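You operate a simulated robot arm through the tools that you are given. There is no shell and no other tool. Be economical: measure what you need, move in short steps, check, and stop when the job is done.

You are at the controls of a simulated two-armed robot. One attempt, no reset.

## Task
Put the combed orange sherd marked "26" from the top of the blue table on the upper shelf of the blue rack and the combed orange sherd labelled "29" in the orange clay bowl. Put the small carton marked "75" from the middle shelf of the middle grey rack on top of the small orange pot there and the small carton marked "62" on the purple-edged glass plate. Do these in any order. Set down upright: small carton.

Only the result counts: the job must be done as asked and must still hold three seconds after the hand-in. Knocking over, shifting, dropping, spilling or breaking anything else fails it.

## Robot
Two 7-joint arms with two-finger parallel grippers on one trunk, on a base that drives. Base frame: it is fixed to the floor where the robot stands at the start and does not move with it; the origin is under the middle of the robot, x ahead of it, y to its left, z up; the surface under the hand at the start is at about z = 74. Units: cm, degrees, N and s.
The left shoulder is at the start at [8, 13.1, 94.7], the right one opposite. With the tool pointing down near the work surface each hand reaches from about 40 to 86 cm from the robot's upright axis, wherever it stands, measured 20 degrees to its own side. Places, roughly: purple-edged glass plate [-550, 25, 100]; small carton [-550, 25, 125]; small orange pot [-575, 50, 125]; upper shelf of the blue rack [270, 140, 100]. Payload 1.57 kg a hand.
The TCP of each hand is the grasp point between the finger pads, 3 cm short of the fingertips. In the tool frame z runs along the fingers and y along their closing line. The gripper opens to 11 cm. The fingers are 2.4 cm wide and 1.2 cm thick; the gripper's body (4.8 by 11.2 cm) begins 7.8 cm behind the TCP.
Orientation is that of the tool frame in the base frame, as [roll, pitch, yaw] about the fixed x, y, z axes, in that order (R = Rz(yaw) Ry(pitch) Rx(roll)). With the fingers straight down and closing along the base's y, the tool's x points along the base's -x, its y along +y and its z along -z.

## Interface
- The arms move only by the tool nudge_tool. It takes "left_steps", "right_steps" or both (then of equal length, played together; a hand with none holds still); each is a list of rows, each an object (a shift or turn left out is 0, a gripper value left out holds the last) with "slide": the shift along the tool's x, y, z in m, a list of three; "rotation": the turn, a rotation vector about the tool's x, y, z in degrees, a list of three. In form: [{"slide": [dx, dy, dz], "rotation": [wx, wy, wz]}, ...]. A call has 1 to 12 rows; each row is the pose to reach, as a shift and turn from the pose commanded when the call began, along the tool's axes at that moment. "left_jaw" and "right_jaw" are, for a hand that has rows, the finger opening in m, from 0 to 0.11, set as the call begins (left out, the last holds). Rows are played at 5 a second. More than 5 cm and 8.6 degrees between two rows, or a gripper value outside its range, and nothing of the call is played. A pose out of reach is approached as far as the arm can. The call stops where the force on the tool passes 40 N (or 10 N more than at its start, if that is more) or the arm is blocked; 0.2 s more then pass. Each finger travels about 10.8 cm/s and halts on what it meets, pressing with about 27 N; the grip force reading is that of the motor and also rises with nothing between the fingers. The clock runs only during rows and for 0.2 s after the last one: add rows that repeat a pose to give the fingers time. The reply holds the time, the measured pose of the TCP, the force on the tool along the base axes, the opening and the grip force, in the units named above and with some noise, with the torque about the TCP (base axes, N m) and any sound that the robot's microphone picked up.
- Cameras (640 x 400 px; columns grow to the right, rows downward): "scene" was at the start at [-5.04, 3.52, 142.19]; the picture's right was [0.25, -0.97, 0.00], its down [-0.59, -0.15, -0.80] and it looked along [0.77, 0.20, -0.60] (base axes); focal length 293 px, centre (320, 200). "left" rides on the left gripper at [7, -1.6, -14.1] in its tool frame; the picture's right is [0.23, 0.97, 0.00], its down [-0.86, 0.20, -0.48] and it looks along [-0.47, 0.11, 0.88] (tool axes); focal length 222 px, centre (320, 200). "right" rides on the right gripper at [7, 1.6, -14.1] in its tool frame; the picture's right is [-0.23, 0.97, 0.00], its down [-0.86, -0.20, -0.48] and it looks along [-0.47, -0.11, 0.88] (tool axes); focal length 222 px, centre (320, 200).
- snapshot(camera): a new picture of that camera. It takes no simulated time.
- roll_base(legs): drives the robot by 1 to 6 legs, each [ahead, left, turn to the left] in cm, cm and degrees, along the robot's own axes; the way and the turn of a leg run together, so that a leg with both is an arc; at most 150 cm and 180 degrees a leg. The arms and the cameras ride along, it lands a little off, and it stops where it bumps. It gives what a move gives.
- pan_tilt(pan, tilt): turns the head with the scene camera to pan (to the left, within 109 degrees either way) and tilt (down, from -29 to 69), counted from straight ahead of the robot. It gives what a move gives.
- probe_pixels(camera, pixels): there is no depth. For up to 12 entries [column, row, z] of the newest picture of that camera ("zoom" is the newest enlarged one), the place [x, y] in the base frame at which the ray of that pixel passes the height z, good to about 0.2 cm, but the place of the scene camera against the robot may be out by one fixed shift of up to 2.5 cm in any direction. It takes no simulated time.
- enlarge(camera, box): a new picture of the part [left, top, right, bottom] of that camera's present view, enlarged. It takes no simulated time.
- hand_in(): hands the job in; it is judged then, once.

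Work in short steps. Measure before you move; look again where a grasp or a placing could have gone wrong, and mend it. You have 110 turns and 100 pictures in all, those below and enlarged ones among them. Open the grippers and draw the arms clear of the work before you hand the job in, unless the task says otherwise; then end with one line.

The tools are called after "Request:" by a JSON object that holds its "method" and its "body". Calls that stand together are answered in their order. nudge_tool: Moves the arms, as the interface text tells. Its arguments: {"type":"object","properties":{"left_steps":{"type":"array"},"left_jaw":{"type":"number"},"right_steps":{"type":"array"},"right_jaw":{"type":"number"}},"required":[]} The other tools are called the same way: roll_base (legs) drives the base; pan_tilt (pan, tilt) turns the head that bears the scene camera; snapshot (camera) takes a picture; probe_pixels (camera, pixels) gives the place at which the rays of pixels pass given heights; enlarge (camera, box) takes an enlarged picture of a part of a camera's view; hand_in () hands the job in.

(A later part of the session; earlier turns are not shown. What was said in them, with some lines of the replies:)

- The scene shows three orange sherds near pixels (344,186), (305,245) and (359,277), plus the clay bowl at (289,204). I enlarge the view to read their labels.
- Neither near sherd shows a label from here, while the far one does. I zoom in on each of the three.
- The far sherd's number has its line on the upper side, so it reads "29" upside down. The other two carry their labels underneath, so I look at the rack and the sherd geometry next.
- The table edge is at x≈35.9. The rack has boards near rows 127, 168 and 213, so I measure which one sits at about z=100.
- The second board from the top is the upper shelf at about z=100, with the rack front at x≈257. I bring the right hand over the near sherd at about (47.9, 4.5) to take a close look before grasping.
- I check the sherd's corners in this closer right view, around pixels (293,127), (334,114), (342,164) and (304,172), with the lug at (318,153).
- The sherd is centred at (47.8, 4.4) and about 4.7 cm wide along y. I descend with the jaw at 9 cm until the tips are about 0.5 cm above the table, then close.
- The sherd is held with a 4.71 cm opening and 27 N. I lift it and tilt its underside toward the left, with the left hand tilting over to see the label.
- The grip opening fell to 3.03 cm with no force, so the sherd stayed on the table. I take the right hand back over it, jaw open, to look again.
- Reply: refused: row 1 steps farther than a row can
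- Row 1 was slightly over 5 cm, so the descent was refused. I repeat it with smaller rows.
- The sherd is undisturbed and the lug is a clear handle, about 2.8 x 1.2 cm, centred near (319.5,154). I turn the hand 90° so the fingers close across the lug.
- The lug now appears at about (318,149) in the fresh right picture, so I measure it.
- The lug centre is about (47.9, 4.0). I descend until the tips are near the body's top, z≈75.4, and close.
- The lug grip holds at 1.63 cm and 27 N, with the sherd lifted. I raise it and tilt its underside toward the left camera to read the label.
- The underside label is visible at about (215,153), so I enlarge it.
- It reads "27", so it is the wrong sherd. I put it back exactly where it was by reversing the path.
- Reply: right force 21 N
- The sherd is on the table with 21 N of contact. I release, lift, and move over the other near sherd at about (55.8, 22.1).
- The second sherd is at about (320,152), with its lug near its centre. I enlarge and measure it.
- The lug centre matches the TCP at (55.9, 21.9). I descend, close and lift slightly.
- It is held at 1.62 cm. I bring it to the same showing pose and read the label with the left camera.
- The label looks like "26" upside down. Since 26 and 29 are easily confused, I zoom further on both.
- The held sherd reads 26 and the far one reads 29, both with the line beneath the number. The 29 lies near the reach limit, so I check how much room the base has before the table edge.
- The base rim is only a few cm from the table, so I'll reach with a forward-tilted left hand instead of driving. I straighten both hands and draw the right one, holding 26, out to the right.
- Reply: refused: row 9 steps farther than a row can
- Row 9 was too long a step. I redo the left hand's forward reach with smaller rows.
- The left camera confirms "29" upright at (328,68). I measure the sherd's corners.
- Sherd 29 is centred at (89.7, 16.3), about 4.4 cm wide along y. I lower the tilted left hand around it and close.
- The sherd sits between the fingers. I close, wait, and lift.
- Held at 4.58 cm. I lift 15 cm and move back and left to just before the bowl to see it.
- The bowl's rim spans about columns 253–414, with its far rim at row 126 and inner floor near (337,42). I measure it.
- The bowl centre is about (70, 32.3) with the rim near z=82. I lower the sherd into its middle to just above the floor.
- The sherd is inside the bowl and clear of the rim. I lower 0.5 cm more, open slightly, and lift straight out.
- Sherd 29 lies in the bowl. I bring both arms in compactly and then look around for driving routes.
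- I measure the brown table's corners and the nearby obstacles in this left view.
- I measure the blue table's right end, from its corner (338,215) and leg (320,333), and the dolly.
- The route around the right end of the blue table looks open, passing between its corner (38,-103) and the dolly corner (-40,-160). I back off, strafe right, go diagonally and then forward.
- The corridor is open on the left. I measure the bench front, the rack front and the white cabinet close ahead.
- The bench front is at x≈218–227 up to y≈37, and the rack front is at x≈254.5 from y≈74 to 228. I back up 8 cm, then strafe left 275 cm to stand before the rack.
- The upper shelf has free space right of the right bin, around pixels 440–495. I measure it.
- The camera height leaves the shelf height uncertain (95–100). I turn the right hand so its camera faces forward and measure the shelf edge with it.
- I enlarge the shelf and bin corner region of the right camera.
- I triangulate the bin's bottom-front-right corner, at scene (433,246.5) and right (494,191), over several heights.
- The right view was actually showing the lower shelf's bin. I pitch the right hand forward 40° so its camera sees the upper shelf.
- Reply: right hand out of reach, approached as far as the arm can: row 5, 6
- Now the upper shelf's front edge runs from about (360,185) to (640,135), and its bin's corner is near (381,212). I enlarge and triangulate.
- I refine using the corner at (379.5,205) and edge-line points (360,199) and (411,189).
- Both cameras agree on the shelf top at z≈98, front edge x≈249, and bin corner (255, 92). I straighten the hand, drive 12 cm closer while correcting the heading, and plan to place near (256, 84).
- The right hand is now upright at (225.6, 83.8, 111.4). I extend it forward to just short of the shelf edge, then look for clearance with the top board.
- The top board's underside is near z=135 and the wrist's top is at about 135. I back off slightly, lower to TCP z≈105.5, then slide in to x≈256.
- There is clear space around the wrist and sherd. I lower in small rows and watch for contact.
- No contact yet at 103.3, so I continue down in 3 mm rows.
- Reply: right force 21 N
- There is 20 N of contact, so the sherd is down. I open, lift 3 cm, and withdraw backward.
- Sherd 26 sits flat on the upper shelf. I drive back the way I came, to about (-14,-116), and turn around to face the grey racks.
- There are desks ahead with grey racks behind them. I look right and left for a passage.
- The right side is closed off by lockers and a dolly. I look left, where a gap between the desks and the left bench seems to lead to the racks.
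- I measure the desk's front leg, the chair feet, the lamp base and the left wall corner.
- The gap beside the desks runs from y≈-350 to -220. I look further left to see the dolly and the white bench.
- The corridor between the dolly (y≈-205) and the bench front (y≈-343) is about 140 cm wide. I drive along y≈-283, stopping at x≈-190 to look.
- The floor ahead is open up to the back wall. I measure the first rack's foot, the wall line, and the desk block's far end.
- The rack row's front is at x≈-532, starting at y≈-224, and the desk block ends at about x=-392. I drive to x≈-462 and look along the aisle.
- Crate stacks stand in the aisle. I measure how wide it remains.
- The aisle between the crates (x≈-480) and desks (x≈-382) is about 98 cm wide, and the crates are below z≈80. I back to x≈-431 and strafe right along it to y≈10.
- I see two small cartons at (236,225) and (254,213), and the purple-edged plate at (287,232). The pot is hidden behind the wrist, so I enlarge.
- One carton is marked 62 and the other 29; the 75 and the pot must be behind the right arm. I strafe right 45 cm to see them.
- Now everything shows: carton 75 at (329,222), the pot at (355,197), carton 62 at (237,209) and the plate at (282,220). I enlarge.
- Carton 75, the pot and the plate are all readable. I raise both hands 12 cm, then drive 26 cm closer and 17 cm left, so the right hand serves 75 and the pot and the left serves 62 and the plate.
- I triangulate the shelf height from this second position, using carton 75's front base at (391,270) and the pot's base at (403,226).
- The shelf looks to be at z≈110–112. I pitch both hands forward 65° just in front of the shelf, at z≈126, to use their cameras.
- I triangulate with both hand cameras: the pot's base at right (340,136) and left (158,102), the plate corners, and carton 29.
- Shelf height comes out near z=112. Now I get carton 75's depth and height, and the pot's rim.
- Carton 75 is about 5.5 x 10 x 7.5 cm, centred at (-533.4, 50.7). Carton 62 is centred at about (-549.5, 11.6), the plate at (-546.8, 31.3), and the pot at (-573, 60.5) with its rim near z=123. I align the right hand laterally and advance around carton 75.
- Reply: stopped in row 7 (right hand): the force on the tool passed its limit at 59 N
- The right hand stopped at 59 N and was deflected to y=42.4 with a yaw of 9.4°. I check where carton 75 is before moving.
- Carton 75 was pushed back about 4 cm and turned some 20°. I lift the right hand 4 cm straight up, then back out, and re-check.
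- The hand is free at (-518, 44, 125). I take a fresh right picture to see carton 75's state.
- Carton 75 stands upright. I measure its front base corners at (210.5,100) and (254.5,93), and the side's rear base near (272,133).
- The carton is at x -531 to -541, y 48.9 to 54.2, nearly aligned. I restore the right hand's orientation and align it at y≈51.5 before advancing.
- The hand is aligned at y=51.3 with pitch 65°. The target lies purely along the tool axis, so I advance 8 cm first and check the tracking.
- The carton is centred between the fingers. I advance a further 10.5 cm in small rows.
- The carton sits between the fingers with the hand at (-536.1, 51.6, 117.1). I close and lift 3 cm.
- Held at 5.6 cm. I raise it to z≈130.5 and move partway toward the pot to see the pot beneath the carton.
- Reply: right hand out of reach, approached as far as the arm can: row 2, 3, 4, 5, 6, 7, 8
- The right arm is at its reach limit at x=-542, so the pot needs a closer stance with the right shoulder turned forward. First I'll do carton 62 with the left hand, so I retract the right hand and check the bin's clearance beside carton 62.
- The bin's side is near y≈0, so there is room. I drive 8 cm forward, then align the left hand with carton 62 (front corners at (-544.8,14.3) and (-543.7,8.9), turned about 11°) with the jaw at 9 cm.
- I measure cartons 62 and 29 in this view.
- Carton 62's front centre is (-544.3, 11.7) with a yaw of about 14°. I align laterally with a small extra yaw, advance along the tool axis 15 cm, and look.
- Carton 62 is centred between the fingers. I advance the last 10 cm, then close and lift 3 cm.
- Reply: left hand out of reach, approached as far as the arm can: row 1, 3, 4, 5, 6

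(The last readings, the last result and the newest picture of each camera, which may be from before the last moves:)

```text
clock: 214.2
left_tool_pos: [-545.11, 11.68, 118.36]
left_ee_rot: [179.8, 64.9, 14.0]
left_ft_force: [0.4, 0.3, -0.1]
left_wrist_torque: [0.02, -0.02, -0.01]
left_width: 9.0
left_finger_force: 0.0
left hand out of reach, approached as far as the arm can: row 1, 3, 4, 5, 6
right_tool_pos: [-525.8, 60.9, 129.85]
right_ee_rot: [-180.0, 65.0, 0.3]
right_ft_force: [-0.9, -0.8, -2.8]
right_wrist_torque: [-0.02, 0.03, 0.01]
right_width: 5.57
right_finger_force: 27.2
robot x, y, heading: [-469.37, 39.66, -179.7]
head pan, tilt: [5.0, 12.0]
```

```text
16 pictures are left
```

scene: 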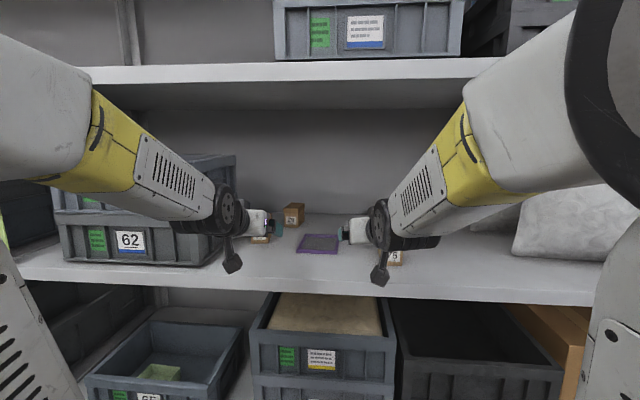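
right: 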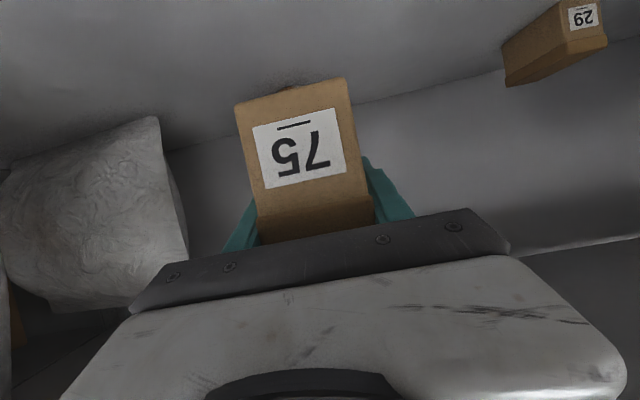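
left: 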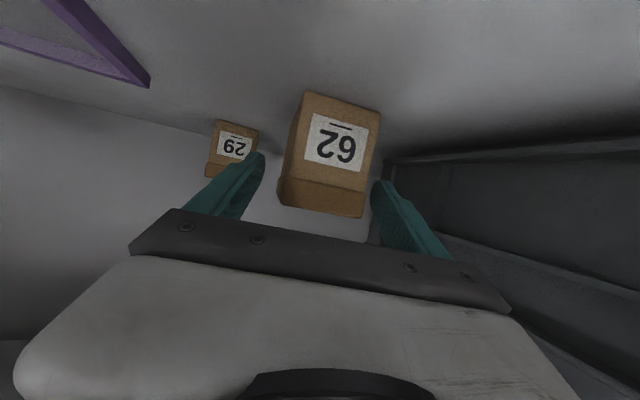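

The left arm reached its limit 4 cm short. I drive 4.5 cm closer and then re-command the grasp pose.

Request:
{"method": "roll_base", "body": {"legs": [[4.5, 0, 0]]}}

Request:
{"method": "nudge_tool", "body": {"left_steps": [{"slide": [0.0185, 0.011, -0.0396]}, {"slide": [0.0185, 0.011, -0.0396]}, {"slide": [0.0185, 0.011, -0.0396]}]}}

Request:
{"method": "snapshot", "body": {"camera": "left"}}

```text
clock: 215.1
left_tool_pos: [-549.48, 11.47, 118.49]
left_ee_rot: [179.8, 65.1, 14.0]
left_ft_force: [-0.9, -0.2, -0.8]
left_wrist_torque: [-0.01, -0.01, -0.01]
left_width: 9.01
left_finger_force: 0.1
right_tool_pos: [-530.16, 60.87, 129.97]
right_ee_rot: [180.0, 65.0, 0.2]
right_ft_force: [-0.1, -0.2, -1.6]
right_wrist_torque: [0.02, 0.03, 0.0]
right_width: 5.6
right_finger_force: 27.1
robot x, y, heading: [-474.15, 39.65, -179.7]
head pan, tilt: [5.0, 12.0]
```

```text
clock: 215.9
left_tool_pos: [-545.02, 11.68, 118.3]
left_ee_rot: [180.0, 65.0, 14.1]
left_ft_force: [0.2, 0.5, -0.2]
left_wrist_torque: [-0.02, -0.01, -0.03]
left_width: 8.97
left_finger_force: 0.1
right_tool_pos: [-530.32, 60.89, 129.91]
right_ee_rot: [179.9, 65.0, 0.3]
right_ft_force: [0.2, -0.3, -2.7]
right_wrist_torque: [0.0, 0.0, 0.01]
right_width: 5.61
right_finger_force: 26.7
robot x, y, heading: [-474.22, 40.03, -179.7]
head pan, tilt: [5.0, 12.0]
```

```text
15 pictures are left
```

left: 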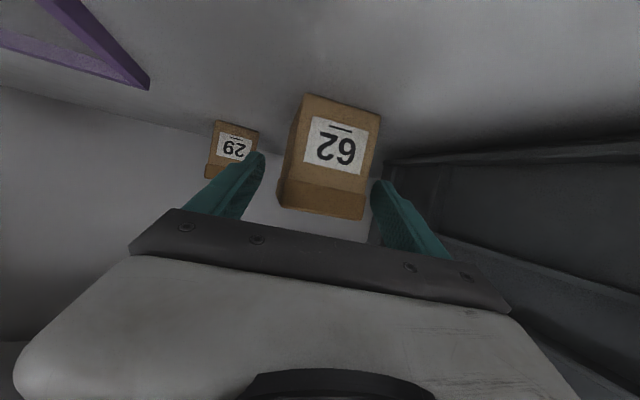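

The hand now sits 4 cm short with reach to spare. I advance 4.2 cm with a small lateral correction, close, and lift.

Request:
{"method": "nudge_tool", "body": {"left_steps": [{"slide": [-0.002, 0.008, 0.015]}, {"slide": [-0.004, 0.008, 0.03]}, {"slide": [-0.004, 0.008, 0.042]}, {"slide": [-0.004, 0.008, 0.042]}]}}

Request:
{"method": "nudge_tool", "body": {"left_steps": [{"slide": [0, 0, 0]}, {"slide": [0, 0, 0]}, {"slide": [0, 0, 0]}, {"slide": [-0.009, 0, -0.0042]}, {"slide": [-0.0272, 0, -0.0127]}, {"slide": [-0.0272, 0, -0.0127]}], "left_jaw": 0.0}}

Request:
{"method": "snapshot", "body": {"camera": "left"}}

```text
clock: 216.9
left_tool_pos: [-547.73, 10.27, 117.45]
left_ee_rot: [179.8, 65.0, 14.1]
left_ft_force: [0.0, -0.1, -0.7]
left_wrist_torque: [0.04, 0.0, -0.02]
left_width: 8.98
left_finger_force: 0.1
left hand out of reach, approached as far as the arm can: row 3, 4
right_tool_pos: [-530.2, 60.94, 129.75]
right_ee_rot: [-180.0, 65.0, 0.3]
right_ft_force: [-0.6, 0.5, -2.6]
right_wrist_torque: [0.02, 0.03, 0.01]
right_width: 5.59
right_finger_force: 27.3
robot x, y, heading: [-473.96, 39.62, -179.7]
head pan, tilt: [5.0, 12.0]
```

```text
clock: 218.3
left_tool_pos: [-547.72, 10.23, 120.52]
left_ee_rot: [179.8, 64.9, 14.0]
left_ft_force: [-0.1, -0.4, -2.0]
left_wrist_torque: [0.03, -0.02, -0.02]
left_width: 5.6
left_finger_force: 27.3
right_tool_pos: [-530.23, 60.93, 129.92]
right_ee_rot: [-180.0, 65.0, 0.3]
right_ft_force: [0.8, -0.4, -2.2]
right_wrist_torque: [-0.01, 0.03, -0.03]
right_width: 5.6
right_finger_force: 27.5
robot x, y, heading: [-473.98, 40.15, -180.1]
head pan, tilt: [5.0, 12.0]
```

```text
14 pictures are left
```

left: 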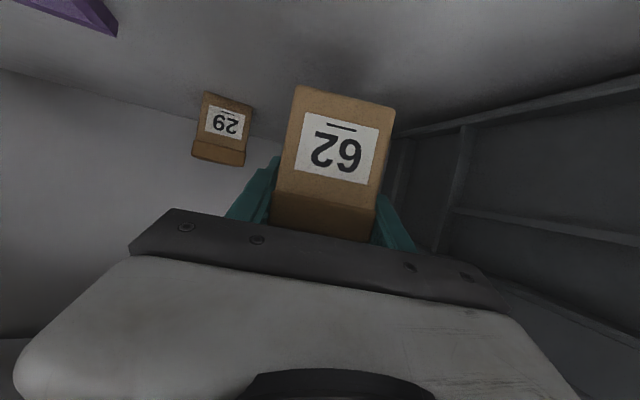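

Carton 62 is held with its bottom at z≈115. I move it over the plate centre (TCP about (-545.5, 31.3)) while turning it straight.

Request:
{"method": "nudge_tool", "body": {"left_steps": [{"slide": [-0.009, 0, -0.0042]}, {"slide": [0.0, -0.04, -0.018], "rotation": [3.2, 0, 1.5]}, {"slide": [0.006, -0.08, -0.031], "rotation": [6.4, 0, 3]}, {"slide": [0.012, -0.12, -0.044], "rotation": [9.5, 0, 4.4]}, {"slide": [0.017, -0.16, -0.057], "rotation": [12.7, 0, 5.9]}, {"slide": [0.0215, -0.1994, -0.0697], "rotation": [12.7, 0, 5.9]}, {"slide": [0.0215, -0.1994, -0.0697], "rotation": [12.7, 0, 5.9]}]}}

Request:
{"method": "snapshot", "body": {"camera": "left"}}

```text
clock: 219.9
left_tool_pos: [-545.37, 31.46, 121.46]
left_ee_rot: [179.8, 64.9, 0.1]
left_ft_force: [-0.2, 0.4, -2.8]
left_wrist_torque: [0.0, -0.01, -0.02]
left_width: 5.58
left_finger_force: 26.9
right_tool_pos: [-530.24, 60.83, 129.83]
right_ee_rot: [-180.0, 65.1, 0.3]
right_ft_force: [1.6, 1.5, -1.7]
right_wrist_torque: [0.0, 0.01, -0.01]
right_width: 5.61
right_finger_force: 27.0
robot x, y, heading: [-474.31, 39.87, -179.7]
head pan, tilt: [5.0, 12.0]
```

```text
13 pictures are left
```

left: 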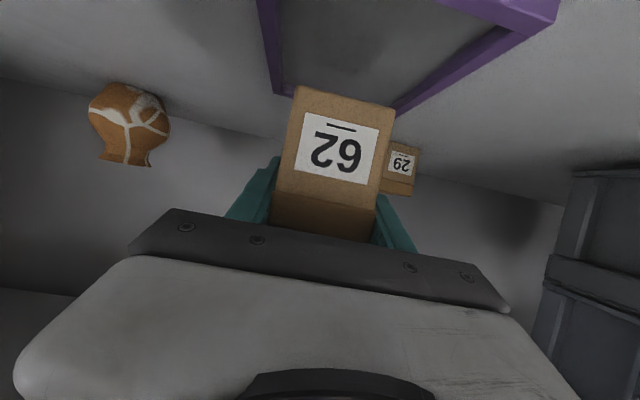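

I check the plate corners against the held carton's lower front edge.

Request:
{"method": "probe_pixels", "body": {"camera": "left", "pixels": [[275, 93, 112.5], [400, 112, 112.5], [556, 14, 112.5], [258, 5, 112.5], [297, 87, 116], [396, 108, 116], [127, 83, 112], [130, 165, 123], [125, 165, 124]]}}

```text
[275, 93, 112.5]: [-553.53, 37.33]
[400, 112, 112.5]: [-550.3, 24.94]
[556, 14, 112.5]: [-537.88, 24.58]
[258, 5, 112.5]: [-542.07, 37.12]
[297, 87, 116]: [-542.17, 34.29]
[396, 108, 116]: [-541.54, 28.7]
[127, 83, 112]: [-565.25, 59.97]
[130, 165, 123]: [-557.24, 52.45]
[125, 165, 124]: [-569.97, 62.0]
```

The plate spans x≈-537.5 to -551 and y≈24.7 to 37.2, so the carton should go 2.3 cm toward me. I shift it and lower in small steps.

Request:
{"method": "nudge_tool", "body": {"left_steps": [{"slide": [0.0097, 0.005, -0.0208]}, {"slide": [0.0188, 0.005, -0.0166]}, {"slide": [0.0251, 0.005, -0.0136]}, {"slide": [0.0278, 0.005, -0.0123]}, {"slide": [0.0305, 0.005, -0.0111]}, {"slide": [0.0305, 0.005, -0.0111]}]}}

Request:
{"method": "snapshot", "body": {"camera": "left"}}

```text
clock: 221.3
left_tool_pos: [-543.23, 31.04, 119.15]
left_ee_rot: [-180.0, 64.9, 0.1]
left_ft_force: [0.5, -0.8, -3.5]
left_wrist_torque: [0.02, -0.06, 0.0]
left_width: 5.57
left_finger_force: 26.6
right_tool_pos: [-530.36, 60.92, 129.8]
right_ee_rot: [179.9, 64.9, 0.3]
right_ft_force: [0.4, 0.3, -2.2]
right_wrist_torque: [0.02, 0.0, 0.0]
right_width: 5.6
right_finger_force: 26.7
robot x, y, heading: [-473.52, 39.57, -179.7]
head pan, tilt: [5.0, 12.0]
```

```text
12 pictures are left
```

left: 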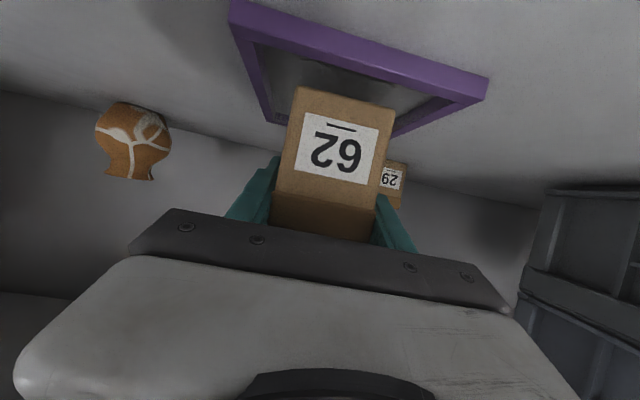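

The carton is above the plate's interior. I verify the back corners (277,121) and (394,135) and the inner front edge now.

Request:
{"method": "probe_pixels", "body": {"camera": "left", "pixels": [[270, 123, 112.5], [394, 137, 112.5], [231, 28, 112], [486, 98, 112], [254, 45, 112.5], [440, 100, 112.5], [297, 87, 113.7], [396, 108, 113.7]]}}

```text
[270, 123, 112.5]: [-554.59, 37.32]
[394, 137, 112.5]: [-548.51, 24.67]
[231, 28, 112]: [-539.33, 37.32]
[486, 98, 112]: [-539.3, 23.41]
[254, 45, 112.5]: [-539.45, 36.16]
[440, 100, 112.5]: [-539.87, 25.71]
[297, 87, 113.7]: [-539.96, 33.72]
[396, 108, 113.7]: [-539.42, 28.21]
```

The inner front edge is at x≈-539.6 and the carton front at -539.7, so I shift it 0.8 cm back and lower until contact.

Request:
{"method": "nudge_tool", "body": {"left_steps": [{"slide": [-0.0034, 0, 0.0072]}, {"slide": [-0.0007, 0, 0.0085]}, {"slide": [0.002, 0, 0.0098]}, {"slide": [0.0043, 0, 0.0108]}, {"slide": [0.0043, 0, 0.0108]}]}}

```text
clock: 222.5
left_tool_pos: [-544.07, 30.97, 118.42]
left_ee_rot: [180.0, 65.0, 0.1]
left_ft_force: [-0.7, -2.1, 3.5]
left_wrist_torque: [-0.12, -0.27, -0.01]
left_width: 5.58
left_finger_force: 27.4
right_tool_pos: [-530.11, 60.87, 129.81]
right_ee_rot: [-180.0, 65.0, 0.3]
right_ft_force: [0.1, 0.0, -2.9]
right_wrist_torque: [0.0, -0.01, 0.0]
right_width: 5.59
right_finger_force: 27.5
robot x, y, heading: [-474.3, 39.63, -179.8]
head pan, tilt: [5.0, 12.0]
```

There is a light contact on the front corner. I enlarge to see whether it touches the glass or the rim.

Request:
{"method": "enlarge", "body": {"camera": "left", "box": [200, 0, 520, 200]}}

```text
2.00 times, centred on (360, 100) of left
```

zoom: 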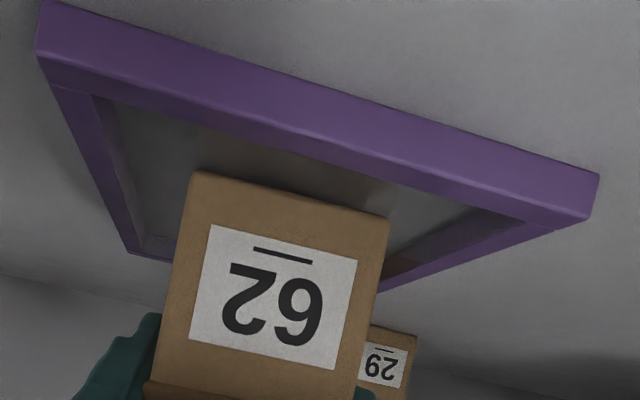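

The front edge stands on glass well inside the rim. I lower 2 mm more to seat it, then release and back out along the tool axis.

Request:
{"method": "nudge_tool", "body": {"left_steps": [{"slide": [0.0018, 0, 0.0008]}, {"slide": [0.0018, 0, 0.0008]}]}}

Request:
{"method": "nudge_tool", "body": {"left_steps": [{"slide": [0, 0, 0]}, {"slide": [0, 0, 0]}, {"slide": [0, 0, -0.01]}, {"slide": [0, 0, -0.04]}, {"slide": [0, 0, -0.08]}, {"slide": [0, 0, -0.12]}, {"slide": [0, 0, -0.16]}, {"slide": [0, 0, -0.16]}], "left_jaw": 0.08}}

Request:
{"method": "snapshot", "body": {"camera": "left"}}

```text
clock: 223.1
left_tool_pos: [-544.06, 30.97, 118.45]
left_ee_rot: [-179.8, 65.2, 0.4]
left_ft_force: [-1.4, -1.6, 23.2]
left_wrist_torque: [-0.1, -0.84, 0.04]
left_width: 5.57
left_finger_force: 26.9
right_tool_pos: [-530.14, 60.87, 129.85]
right_ee_rot: [180.0, 64.9, 0.3]
right_ft_force: [-0.4, -0.3, -2.2]
right_wrist_torque: [0.0, 0.01, 0.02]
right_width: 5.59
right_finger_force: 26.7
robot x, y, heading: [-473.95, 39.65, -179.6]
head pan, tilt: [5.0, 12.0]
```

```text
clock: 224.9
left_tool_pos: [-529.74, 30.79, 124.94]
left_ee_rot: [-179.9, 64.9, 0.2]
left_ft_force: [-0.4, 0.1, -0.1]
left_wrist_torque: [0.01, -0.03, 0.0]
left_width: 8.02
left_finger_force: 0.1
right_tool_pos: [-530.34, 60.98, 129.86]
right_ee_rot: [179.9, 64.9, 0.2]
right_ft_force: [-0.1, 0.0, -3.0]
right_wrist_torque: [0.01, 0.02, 0.05]
right_width: 5.6
right_finger_force: 26.7
robot x, y, heading: [-473.77, 39.86, -179.8]
head pan, tilt: [5.0, 12.0]
```

```text
10 pictures are left
```

left: 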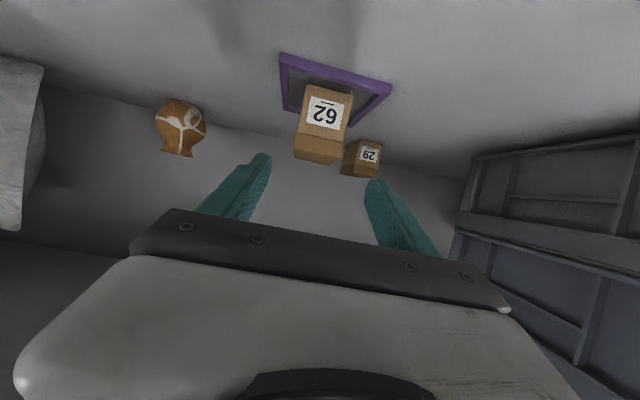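

Carton 62 stands upright on the plate. I measure the pot's base at (180,100) and rim at (176,154) from this nearer view.

Request:
{"method": "probe_pixels", "body": {"camera": "left", "pixels": [[182, 99, 112], [182, 99, 112.3], [176, 154, 122.5], [176, 154, 123], [176, 154, 123.5], [160, 150, 123], [192, 157, 123], [157, 118, 117], [207, 128, 117]]}}

Request:
{"method": "enlarge", "body": {"camera": "left", "box": [140, 80, 220, 170]}}

```text
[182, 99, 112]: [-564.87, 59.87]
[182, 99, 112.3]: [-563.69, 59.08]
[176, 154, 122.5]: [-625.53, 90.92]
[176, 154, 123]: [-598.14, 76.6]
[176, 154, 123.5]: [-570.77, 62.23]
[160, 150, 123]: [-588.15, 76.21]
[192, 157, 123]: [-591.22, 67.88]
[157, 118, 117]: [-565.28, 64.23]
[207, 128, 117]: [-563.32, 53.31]
```

```text
4.44 times, centred on (180, 125) of left
```

zoom: 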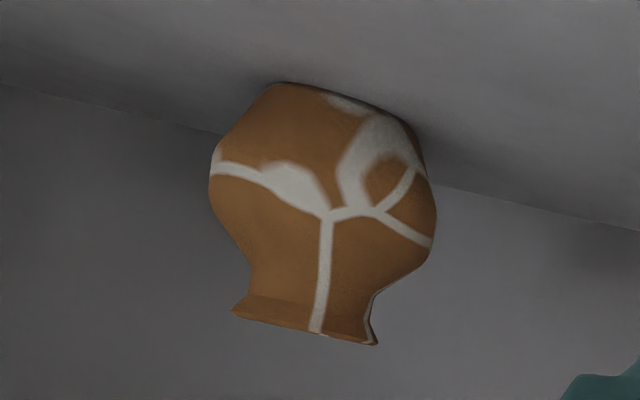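

The pot centre comes out near (-568.7, 60.7) with the rim at z≈123.5. I back the base off 36 cm, fold the left hand, and turn left 45° so that the right shoulder leads.

Request:
{"method": "roll_base", "body": {"legs": [[-36, 0, 0]]}}

Request:
{"method": "nudge_tool", "body": {"left_steps": [{"slide": [0.006, 0, -0.013], "rotation": [0, 8, 0]}, {"slide": [0.012, 0, -0.026], "rotation": [0, 16, 0]}, {"slide": [0.018, 0, -0.039], "rotation": [0, 24, 0]}, {"slide": [0.024, 0, -0.052], "rotation": [0, 32, 0]}, {"slide": [0.03, 0, -0.065], "rotation": [0, 40, 0]}, {"slide": [0.036, 0, -0.078], "rotation": [0, 48, 0]}, {"slide": [0.042, 0, -0.091], "rotation": [0, 56, 0]}, {"slide": [0.055, 0, -0.118], "rotation": [0, 64, 0]}, {"slide": [0.055, 0, -0.118], "rotation": [0, 65, 0]}]}}

Request:
{"method": "roll_base", "body": {"legs": [[0, 0, 45]]}}

```text
clock: 227.2
left_tool_pos: [-494.33, 30.91, 124.93]
left_ee_rot: [179.9, 65.0, -0.1]
left_ft_force: [0.8, 0.2, 0.0]
left_wrist_torque: [0.0, -0.02, -0.02]
left_width: 7.98
left_finger_force: 0.1
right_tool_pos: [-494.67, 61.0, 129.8]
right_ee_rot: [179.9, 65.1, 0.1]
right_ft_force: [-0.1, 0.0, -2.8]
right_wrist_torque: [-0.01, 0.0, -0.02]
right_width: 5.6
right_finger_force: 26.9
robot x, y, heading: [-438.34, 39.55, 180.0]
head pan, tilt: [5.0, 12.0]
```

```text
clock: 229.2
left_tool_pos: [-481.37, 31.01, 124.9]
left_ee_rot: [180.0, -0.1, 0.0]
left_ft_force: [-0.3, 0.3, -0.6]
left_wrist_torque: [0.0, 0.0, -0.03]
left_width: 8.03
left_finger_force: 0.0
right_tool_pos: [-494.87, 61.2, 129.77]
right_ee_rot: [180.0, 64.9, 0.1]
right_ft_force: [-0.3, 1.0, -3.3]
right_wrist_torque: [0.01, -0.01, 0.01]
right_width: 5.59
right_finger_force: 27.2
robot x, y, heading: [-438.26, 39.9, 179.9]
head pan, tilt: [5.0, 12.0]
```

```text
clock: 231.7
left_tool_pos: [-462.02, 2.99, 124.9]
left_ee_rot: [-180.0, -0.1, 45.7]
left_ft_force: [-0.2, 0.4, -0.3]
left_wrist_torque: [0.0, -0.02, 0.01]
left_width: 8.0
left_finger_force: 0.0
right_tool_pos: [-493.01, 14.23, 129.86]
right_ee_rot: [-180.0, 65.1, 45.7]
right_ft_force: [1.0, 0.0, -2.5]
right_wrist_torque: [-0.05, -0.02, 0.0]
right_width: 5.61
right_finger_force: 27.1
robot x, y, heading: [-438.82, 39.73, -134.4]
head pan, tilt: [5.0, 12.0]
```

The base is at heading -134.4°. I swing the right hand back to pointing along -x, in front of its shoulder at (-500, 43.6, 130).

Request:
{"method": "nudge_tool", "body": {"right_steps": [{"slide": [0.0084, -0.032, -0.0183], "rotation": [5.2, 0, 2.4]}, {"slide": [0.0168, -0.064, -0.0365], "rotation": [10.4, 0, 4.8]}, {"slide": [0.0252, -0.096, -0.0548], "rotation": [15.5, 0, 7.2]}, {"slide": [0.0336, -0.128, -0.073], "rotation": [20.7, 0, 9.6]}, {"slide": [0.042, -0.16, -0.0913], "rotation": [25.9, 0, 12.1]}, {"slide": [0.0504, -0.192, -0.1095], "rotation": [31.1, 0, 14.5]}, {"slide": [0.0588, -0.224, -0.1278], "rotation": [36.2, 0, 16.9]}, {"slide": [0.0672, -0.256, -0.146], "rotation": [41.4, 0, 19.3]}, {"slide": [0.0672, -0.256, -0.146], "rotation": [41.4, 0, 19.3]}]}}

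```text
clock: 233.7
left_tool_pos: [-462.17, 2.88, 124.92]
left_ee_rot: [179.9, 0.0, 45.6]
left_ft_force: [-0.3, 0.2, 0.0]
left_wrist_torque: [0.03, 0.01, 0.0]
left_width: 8.04
left_finger_force: 0.0
right_tool_pos: [-500.11, 43.71, 129.66]
right_ee_rot: [179.8, 64.8, 0.1]
right_ft_force: [-0.4, 1.1, -2.0]
right_wrist_torque: [0.0, 0.01, -0.05]
right_width: 5.56
right_finger_force: 27.3
robot x, y, heading: [-438.19, 39.84, -134.4]
head pan, tilt: [5.0, 12.0]
```

The hand is in place. I drive diagonally so the robot stands at about (-483.5, 57), which brings the hand to about x=-545.

Request:
{"method": "roll_base", "body": {"legs": [[19.2, -44.2, 0]]}}

Request:
{"method": "snapshot", "body": {"camera": "right"}}

```text
clock: 236.5
left_tool_pos: [-507.36, 19.89, 124.97]
left_ee_rot: [179.9, 0.0, 46.0]
left_ft_force: [0.4, 1.6, 0.5]
left_wrist_torque: [0.02, 0.0, 0.02]
left_width: 7.99
left_finger_force: 0.1
right_tool_pos: [-545.65, 60.62, 129.63]
right_ee_rot: [179.6, 64.6, 0.2]
right_ft_force: [1.0, -0.1, -2.6]
right_wrist_torque: [0.02, 0.02, 0.03]
right_width: 5.62
right_finger_force: 26.9
robot x, y, heading: [-483.87, 56.91, -134.0]
head pan, tilt: [5.0, 12.0]
```

```text
8 pictures are left
```

right: 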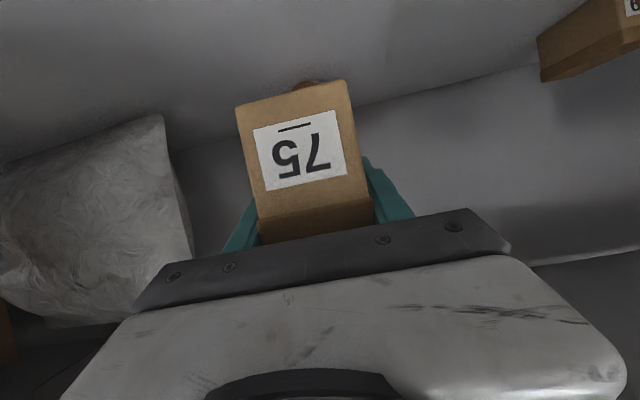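

The pot's base peeks out under the carton at about (308,82). I probe its bearing.

Request:
{"method": "probe_pixels", "body": {"camera": "right", "pixels": [[308, 80, 112], [308, 80, 112.5], [294, 87, 114], [326, 80, 114], [290, 88, 116], [330, 80, 116]]}}

Request:
{"method": "enlarge", "body": {"camera": "right", "box": [260, 60, 370, 130]}}

```text
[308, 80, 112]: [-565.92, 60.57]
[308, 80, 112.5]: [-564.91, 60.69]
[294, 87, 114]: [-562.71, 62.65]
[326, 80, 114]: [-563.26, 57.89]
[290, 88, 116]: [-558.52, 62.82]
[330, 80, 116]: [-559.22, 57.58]
```

```text
5.71 times, centred on (315, 95) of right
```

zoom: 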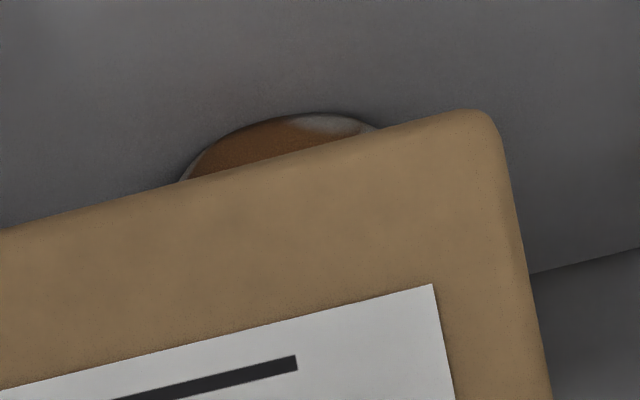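

The pot's axis is at about (-568.6, 60.5). I raise 1 cm and advance the carton over the pot in small steps.

Request:
{"method": "nudge_tool", "body": {"right_steps": [{"slide": [-0.009, 0, -0.0042], "rotation": [0, -0.4, 0]}, {"slide": [-0.0259, 0.001, 0.032], "rotation": [0, -0.4, 0]}, {"slide": [-0.0428, 0.001, 0.068], "rotation": [0, -0.4, 0]}, {"slide": [-0.0597, 0.001, 0.104], "rotation": [0, -0.4, 0]}, {"slide": [-0.0766, 0.002, 0.14], "rotation": [0, -0.4, 0]}, {"slide": [-0.0935, 0.002, 0.176], "rotation": [0, -0.4, 0]}, {"slide": [-0.1061, 0.002, 0.204], "rotation": [0, -0.4, 0]}, {"slide": [-0.1061, 0.002, 0.204], "rotation": [0, -0.4, 0]}]}}

Request:
{"method": "snapshot", "body": {"camera": "right"}}

```text
clock: 238.3
left_tool_pos: [-507.53, 19.92, 124.99]
left_ee_rot: [180.0, 0.0, 45.8]
left_ft_force: [-0.8, 0.4, 0.2]
left_wrist_torque: [-0.03, -0.02, -0.01]
left_width: 8.03
left_finger_force: 0.0
right_tool_pos: [-568.61, 60.37, 130.23]
right_ee_rot: [179.6, 65.0, 0.0]
right_ft_force: [-0.4, 0.7, -2.9]
right_wrist_torque: [-0.08, 0.05, 0.0]
right_width: 5.58
right_finger_force: 27.0
right hand out of reach, approached as far as the arm can: row 6
robot x, y, heading: [-483.95, 56.75, -133.9]
head pan, tilt: [5.0, 12.0]
```

```text
6 pictures are left
```

right: 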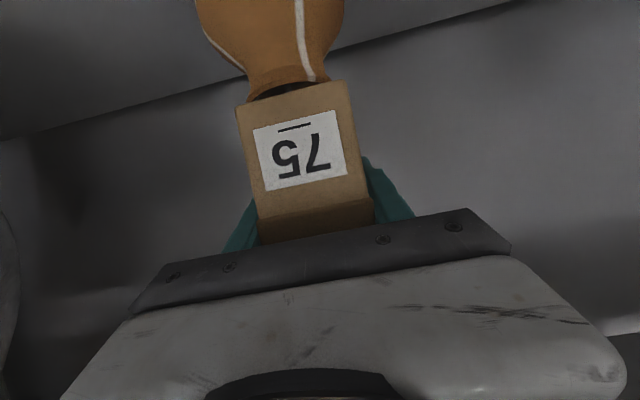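

The pot's rim is visible just under the carton, spanning about (247,97) to (326,78). I probe the lateral centring.

Request:
{"method": "probe_pixels", "body": {"camera": "right", "pixels": [[247, 98, 123.5], [326, 79, 123.5], [287, 84, 123.5], [238, 107, 125], [346, 82, 125], [200, 20, 118], [342, 20, 118]]}}

Request:
{"method": "enlarge", "body": {"camera": "right", "box": [190, 0, 390, 125]}}

```text
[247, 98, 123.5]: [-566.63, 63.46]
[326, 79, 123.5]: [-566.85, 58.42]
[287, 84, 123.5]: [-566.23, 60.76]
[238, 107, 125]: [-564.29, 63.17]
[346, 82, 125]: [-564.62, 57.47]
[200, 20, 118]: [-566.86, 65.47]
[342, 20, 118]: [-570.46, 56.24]
```

```text
3.20 times, centred on (290, 62) of right
```

zoom: 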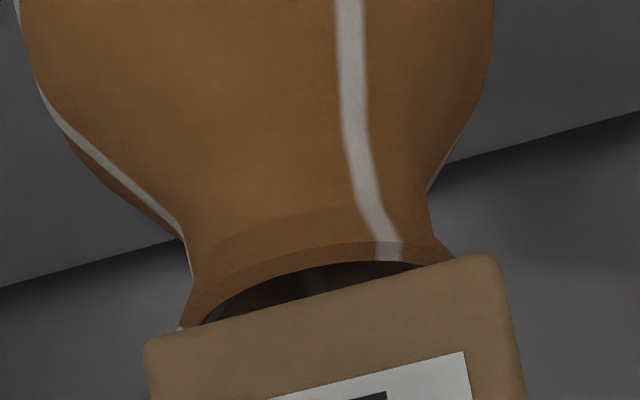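

The rim is centred at y≈61 and x≈-569, so the carton needs about 0.6 cm more in +y. I shift and lower in small rows until contact.

Request:
{"method": "nudge_tool", "body": {"right_steps": [{"slide": [0, -0.006, 0]}, {"slide": [0.005, -0.006, 0.0023]}, {"slide": [0.009, -0.006, 0.0042]}, {"slide": [0.0118, -0.006, 0.0055]}, {"slide": [0.0136, -0.006, 0.0063]}, {"slide": [0.0136, -0.006, 0.0063]}]}}

```text
clock: 239.7
left_tool_pos: [-507.51, 19.8, 124.89]
left_ee_rot: [179.9, 0.1, 46.0]
left_ft_force: [-0.8, -0.7, 0.2]
left_wrist_torque: [-0.01, -0.01, -0.02]
left_width: 8.01
left_finger_force: 0.0
right_tool_pos: [-568.52, 60.67, 129.07]
right_ee_rot: [179.7, 65.1, 0.3]
right_ft_force: [-0.5, -0.3, -1.6]
right_wrist_torque: [0.0, 0.02, 0.0]
right_width: 5.57
right_finger_force: 27.2
robot x, y, heading: [-483.83, 56.85, -134.0]
head pan, tilt: [5.0, 12.0]
```

No firm contact yet at 129.07, so I lower in 2 mm rows.

Request:
{"method": "nudge_tool", "body": {"right_steps": [{"slide": [0.0018, 0, 0.0008]}, {"slide": [0.0036, 0, 0.0017]}, {"slide": [0.0036, 0, 0.0017]}]}}

```text
clock: 240.5
left_tool_pos: [-507.35, 19.9, 124.91]
left_ee_rot: [-179.9, 0.0, 46.0]
left_ft_force: [0.2, 0.4, 0.1]
left_wrist_torque: [-0.05, 0.0, -0.03]
left_width: 7.98
left_finger_force: 0.1
right_tool_pos: [-568.67, 60.83, 128.58]
right_ee_rot: [179.7, 65.1, 0.3]
right_ft_force: [0.0, 0.1, -2.1]
right_wrist_torque: [-0.02, 0.02, 0.02]
right_width: 5.57
right_finger_force: 26.6
robot x, y, heading: [-484.22, 57.22, -134.0]
head pan, tilt: [5.0, 12.0]
```

Still free, carrying only its weight. I continue in 2 mm rows.

Request:
{"method": "nudge_tool", "body": {"right_steps": [{"slide": [0.0018, 0, 0.0008]}, {"slide": [0.0036, 0, 0.0017]}, {"slide": [0.0036, 0, 0.0017]}]}}

```text
clock: 241.3
left_tool_pos: [-507.28, 19.88, 124.88]
left_ee_rot: [-179.9, 0.0, 46.0]
left_ft_force: [0.3, 0.8, 0.0]
left_wrist_torque: [0.01, 0.03, 0.02]
left_width: 8.01
left_finger_force: 0.0
right_tool_pos: [-568.53, 60.77, 128.54]
right_ee_rot: [179.8, 65.4, 0.3]
right_ft_force: [-3.6, 2.2, 20.5]
right_wrist_torque: [0.24, 0.29, -0.03]
right_width: 5.59
right_finger_force: 27.0
robot x, y, heading: [-483.96, 56.97, -134.1]
head pan, tilt: [5.0, 12.0]
```

The carton rests on the rim with about 23 N, centred within 0.6 cm by the torque. I ease off 1.5 mm, open slowly, and back out along the tool axis.

Request:
{"method": "nudge_tool", "body": {"right_steps": [{"slide": [-0.0018, 0, -0.0008]}, {"slide": [-0.0018, 0, -0.0008]}]}}

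Request:
{"method": "nudge_tool", "body": {"right_steps": [{"slide": [0, 0, 0]}, {"slide": [0, 0, 0]}, {"slide": [0, 0, 0]}], "right_jaw": 0.075}}

Request:
{"method": "snapshot", "body": {"camera": "right"}}

```text
clock: 241.9
left_tool_pos: [-507.27, 19.84, 124.97]
left_ee_rot: [179.9, 0.0, 45.9]
left_ft_force: [0.2, 0.8, 0.0]
left_wrist_torque: [-0.01, -0.04, -0.03]
left_width: 7.99
left_finger_force: 0.0
right_tool_pos: [-568.6, 60.85, 128.54]
right_ee_rot: [179.7, 65.2, 0.3]
right_ft_force: [-3.7, 0.8, 18.6]
right_wrist_torque: [0.09, 0.4, -0.03]
right_width: 5.58
right_finger_force: 27.1
robot x, y, heading: [-483.86, 56.53, -133.8]
head pan, tilt: [5.0, 12.0]
```

```text
clock: 242.7
left_tool_pos: [-507.42, 19.89, 124.91]
left_ee_rot: [-180.0, 0.1, 46.1]
left_ft_force: [0.3, -0.1, 0.9]
left_wrist_torque: [0.02, -0.04, 0.04]
left_width: 8.03
left_finger_force: 0.0
right_tool_pos: [-568.62, 60.74, 128.42]
right_ee_rot: [179.7, 65.0, 0.2]
right_ft_force: [1.1, -0.3, -0.3]
right_wrist_torque: [0.02, 0.0, 0.0]
right_width: 7.49
right_finger_force: 0.0
robot x, y, heading: [-484.44, 56.7, -133.8]
head pan, tilt: [5.0, 12.0]
```

```text
4 pictures are left
```

right: 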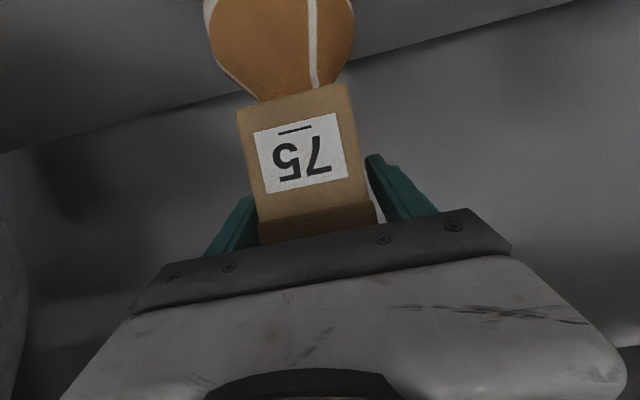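

The carton stays on the pot, though the +y finger is close to it. I open to 9 cm and withdraw straight along the tool axis.

Request:
{"method": "nudge_tool", "body": {"right_steps": [{"slide": [0, 0, 0]}, {"slide": [0, 0, 0]}, {"slide": [0, 0, -0.015]}, {"slide": [0, 0, -0.04]}, {"slide": [0, 0, -0.07]}, {"slide": [0.01, 0, -0.11]}, {"slide": [0.03, 0, -0.15]}, {"slide": [0.05, 0, -0.19]}, {"slide": [0.07, 0, -0.23]}, {"slide": [0.07, 0, -0.23]}], "right_jaw": 0.09}}

Request:
{"method": "snapshot", "body": {"camera": "right"}}

```text
clock: 245.1
left_tool_pos: [-507.36, 19.81, 124.95]
left_ee_rot: [-180.0, -0.1, 46.0]
left_ft_force: [0.5, -0.2, 0.1]
left_wrist_torque: [0.0, -0.01, 0.01]
left_width: 7.98
left_finger_force: 0.1
right_tool_pos: [-546.34, 60.64, 128.58]
right_ee_rot: [179.4, 60.8, 0.2]
right_ft_force: [0.1, -1.4, 0.5]
right_wrist_torque: [0.0, -0.02, -0.04]
right_width: 8.99
right_finger_force: 0.0
robot x, y, heading: [-483.91, 56.82, -134.1]
head pan, tilt: [5.0, 12.0]
stopped in row 10 (right hand): the arm was blocked; the commanded pose is now the measured one
```

```text
3 pictures are left
5 turns are left
```

right: 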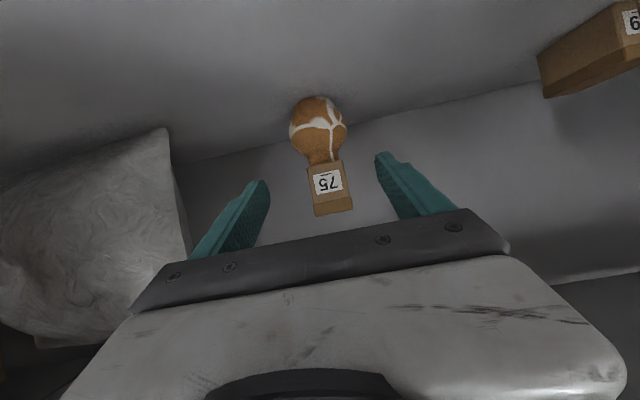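

Carton 75 stands upright on the pot and the right hand is clear of it. I reverse the base diagonally out of the rack so both arms are away from the work.

Request:
{"method": "roll_base", "body": {"legs": [[-19.2, 44.2, 0]]}}

Request:
{"method": "pan_tilt", "body": {"pan": -45, "tilt": 10}}

Request:
{"method": "snapshot", "body": {"camera": "scene"}}

```text
clock: 248.0
left_tool_pos: [-461.93, 2.98, 124.81]
left_ee_rot: [180.0, 0.0, 45.9]
left_ft_force: [0.0, -0.1, -0.1]
left_wrist_torque: [0.04, -0.01, 0.01]
left_width: 8.0
left_finger_force: 0.0
right_tool_pos: [-500.88, 43.76, 128.43]
right_ee_rot: [179.6, 60.9, 0.3]
right_ft_force: [0.2, 0.2, -0.8]
right_wrist_torque: [0.0, 0.0, 0.0]
right_width: 9.01
right_finger_force: 0.1
robot x, y, heading: [-438.6, 40.01, -134.0]
head pan, tilt: [5.0, 12.0]
```

```text
clock: 249.2
left_tool_pos: [-462.02, 2.9, 124.91]
left_ee_rot: [-179.9, 0.0, 45.9]
left_ft_force: [0.2, -0.1, -0.2]
left_wrist_torque: [-0.01, -0.03, 0.03]
left_width: 8.01
left_finger_force: 0.0
right_tool_pos: [-500.75, 43.85, 128.53]
right_ee_rot: [179.6, 60.9, 0.2]
right_ft_force: [0.0, 0.4, 0.2]
right_wrist_torque: [0.0, -0.03, -0.01]
right_width: 9.02
right_finger_force: 0.1
robot x, y, heading: [-438.38, 39.78, -133.9]
head pan, tilt: [-45.0, 10.0]
```

```text
2 pictures are left
4 turns are left
```

scene: 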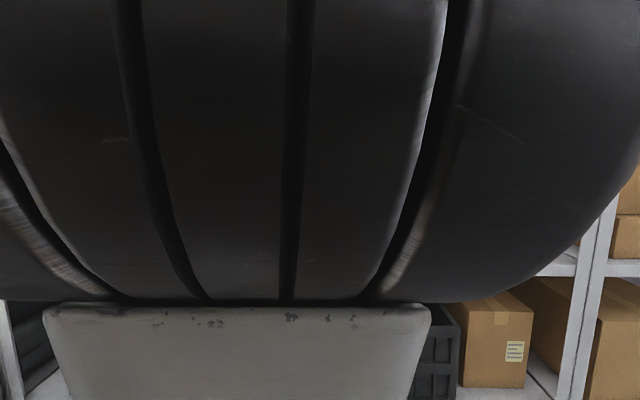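

The scene view is blocked by the elbow, but the arms are clear and both grippers are open. One last right-camera check of carton 75 and carton 62.

Request:
{"method": "snapshot", "body": {"camera": "right"}}

```text
1 pictures are left
3 turns are left
```

right: 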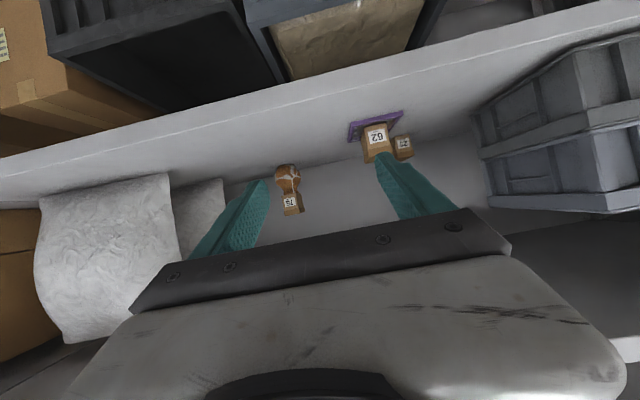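

Carton 75 stands on the pot at (290,190) and carton 62 stands on the plate at (377,140), with the grippers open and clear. I hand in.

Request:
{"method": "hand_in", "body": {}}

```text
The job is handed in.
```

The job is handed in with all four items placed: sherd 26 on the upper shelf of the blue rack, sherd 29 in the clay bowl, carton 75 upright on the pot and carton 62 upright on the plate. Along the way I lifted sherd 27 to read its label and set it back in its place, and I bumped carton 75 about 3 cm back before grasping it.
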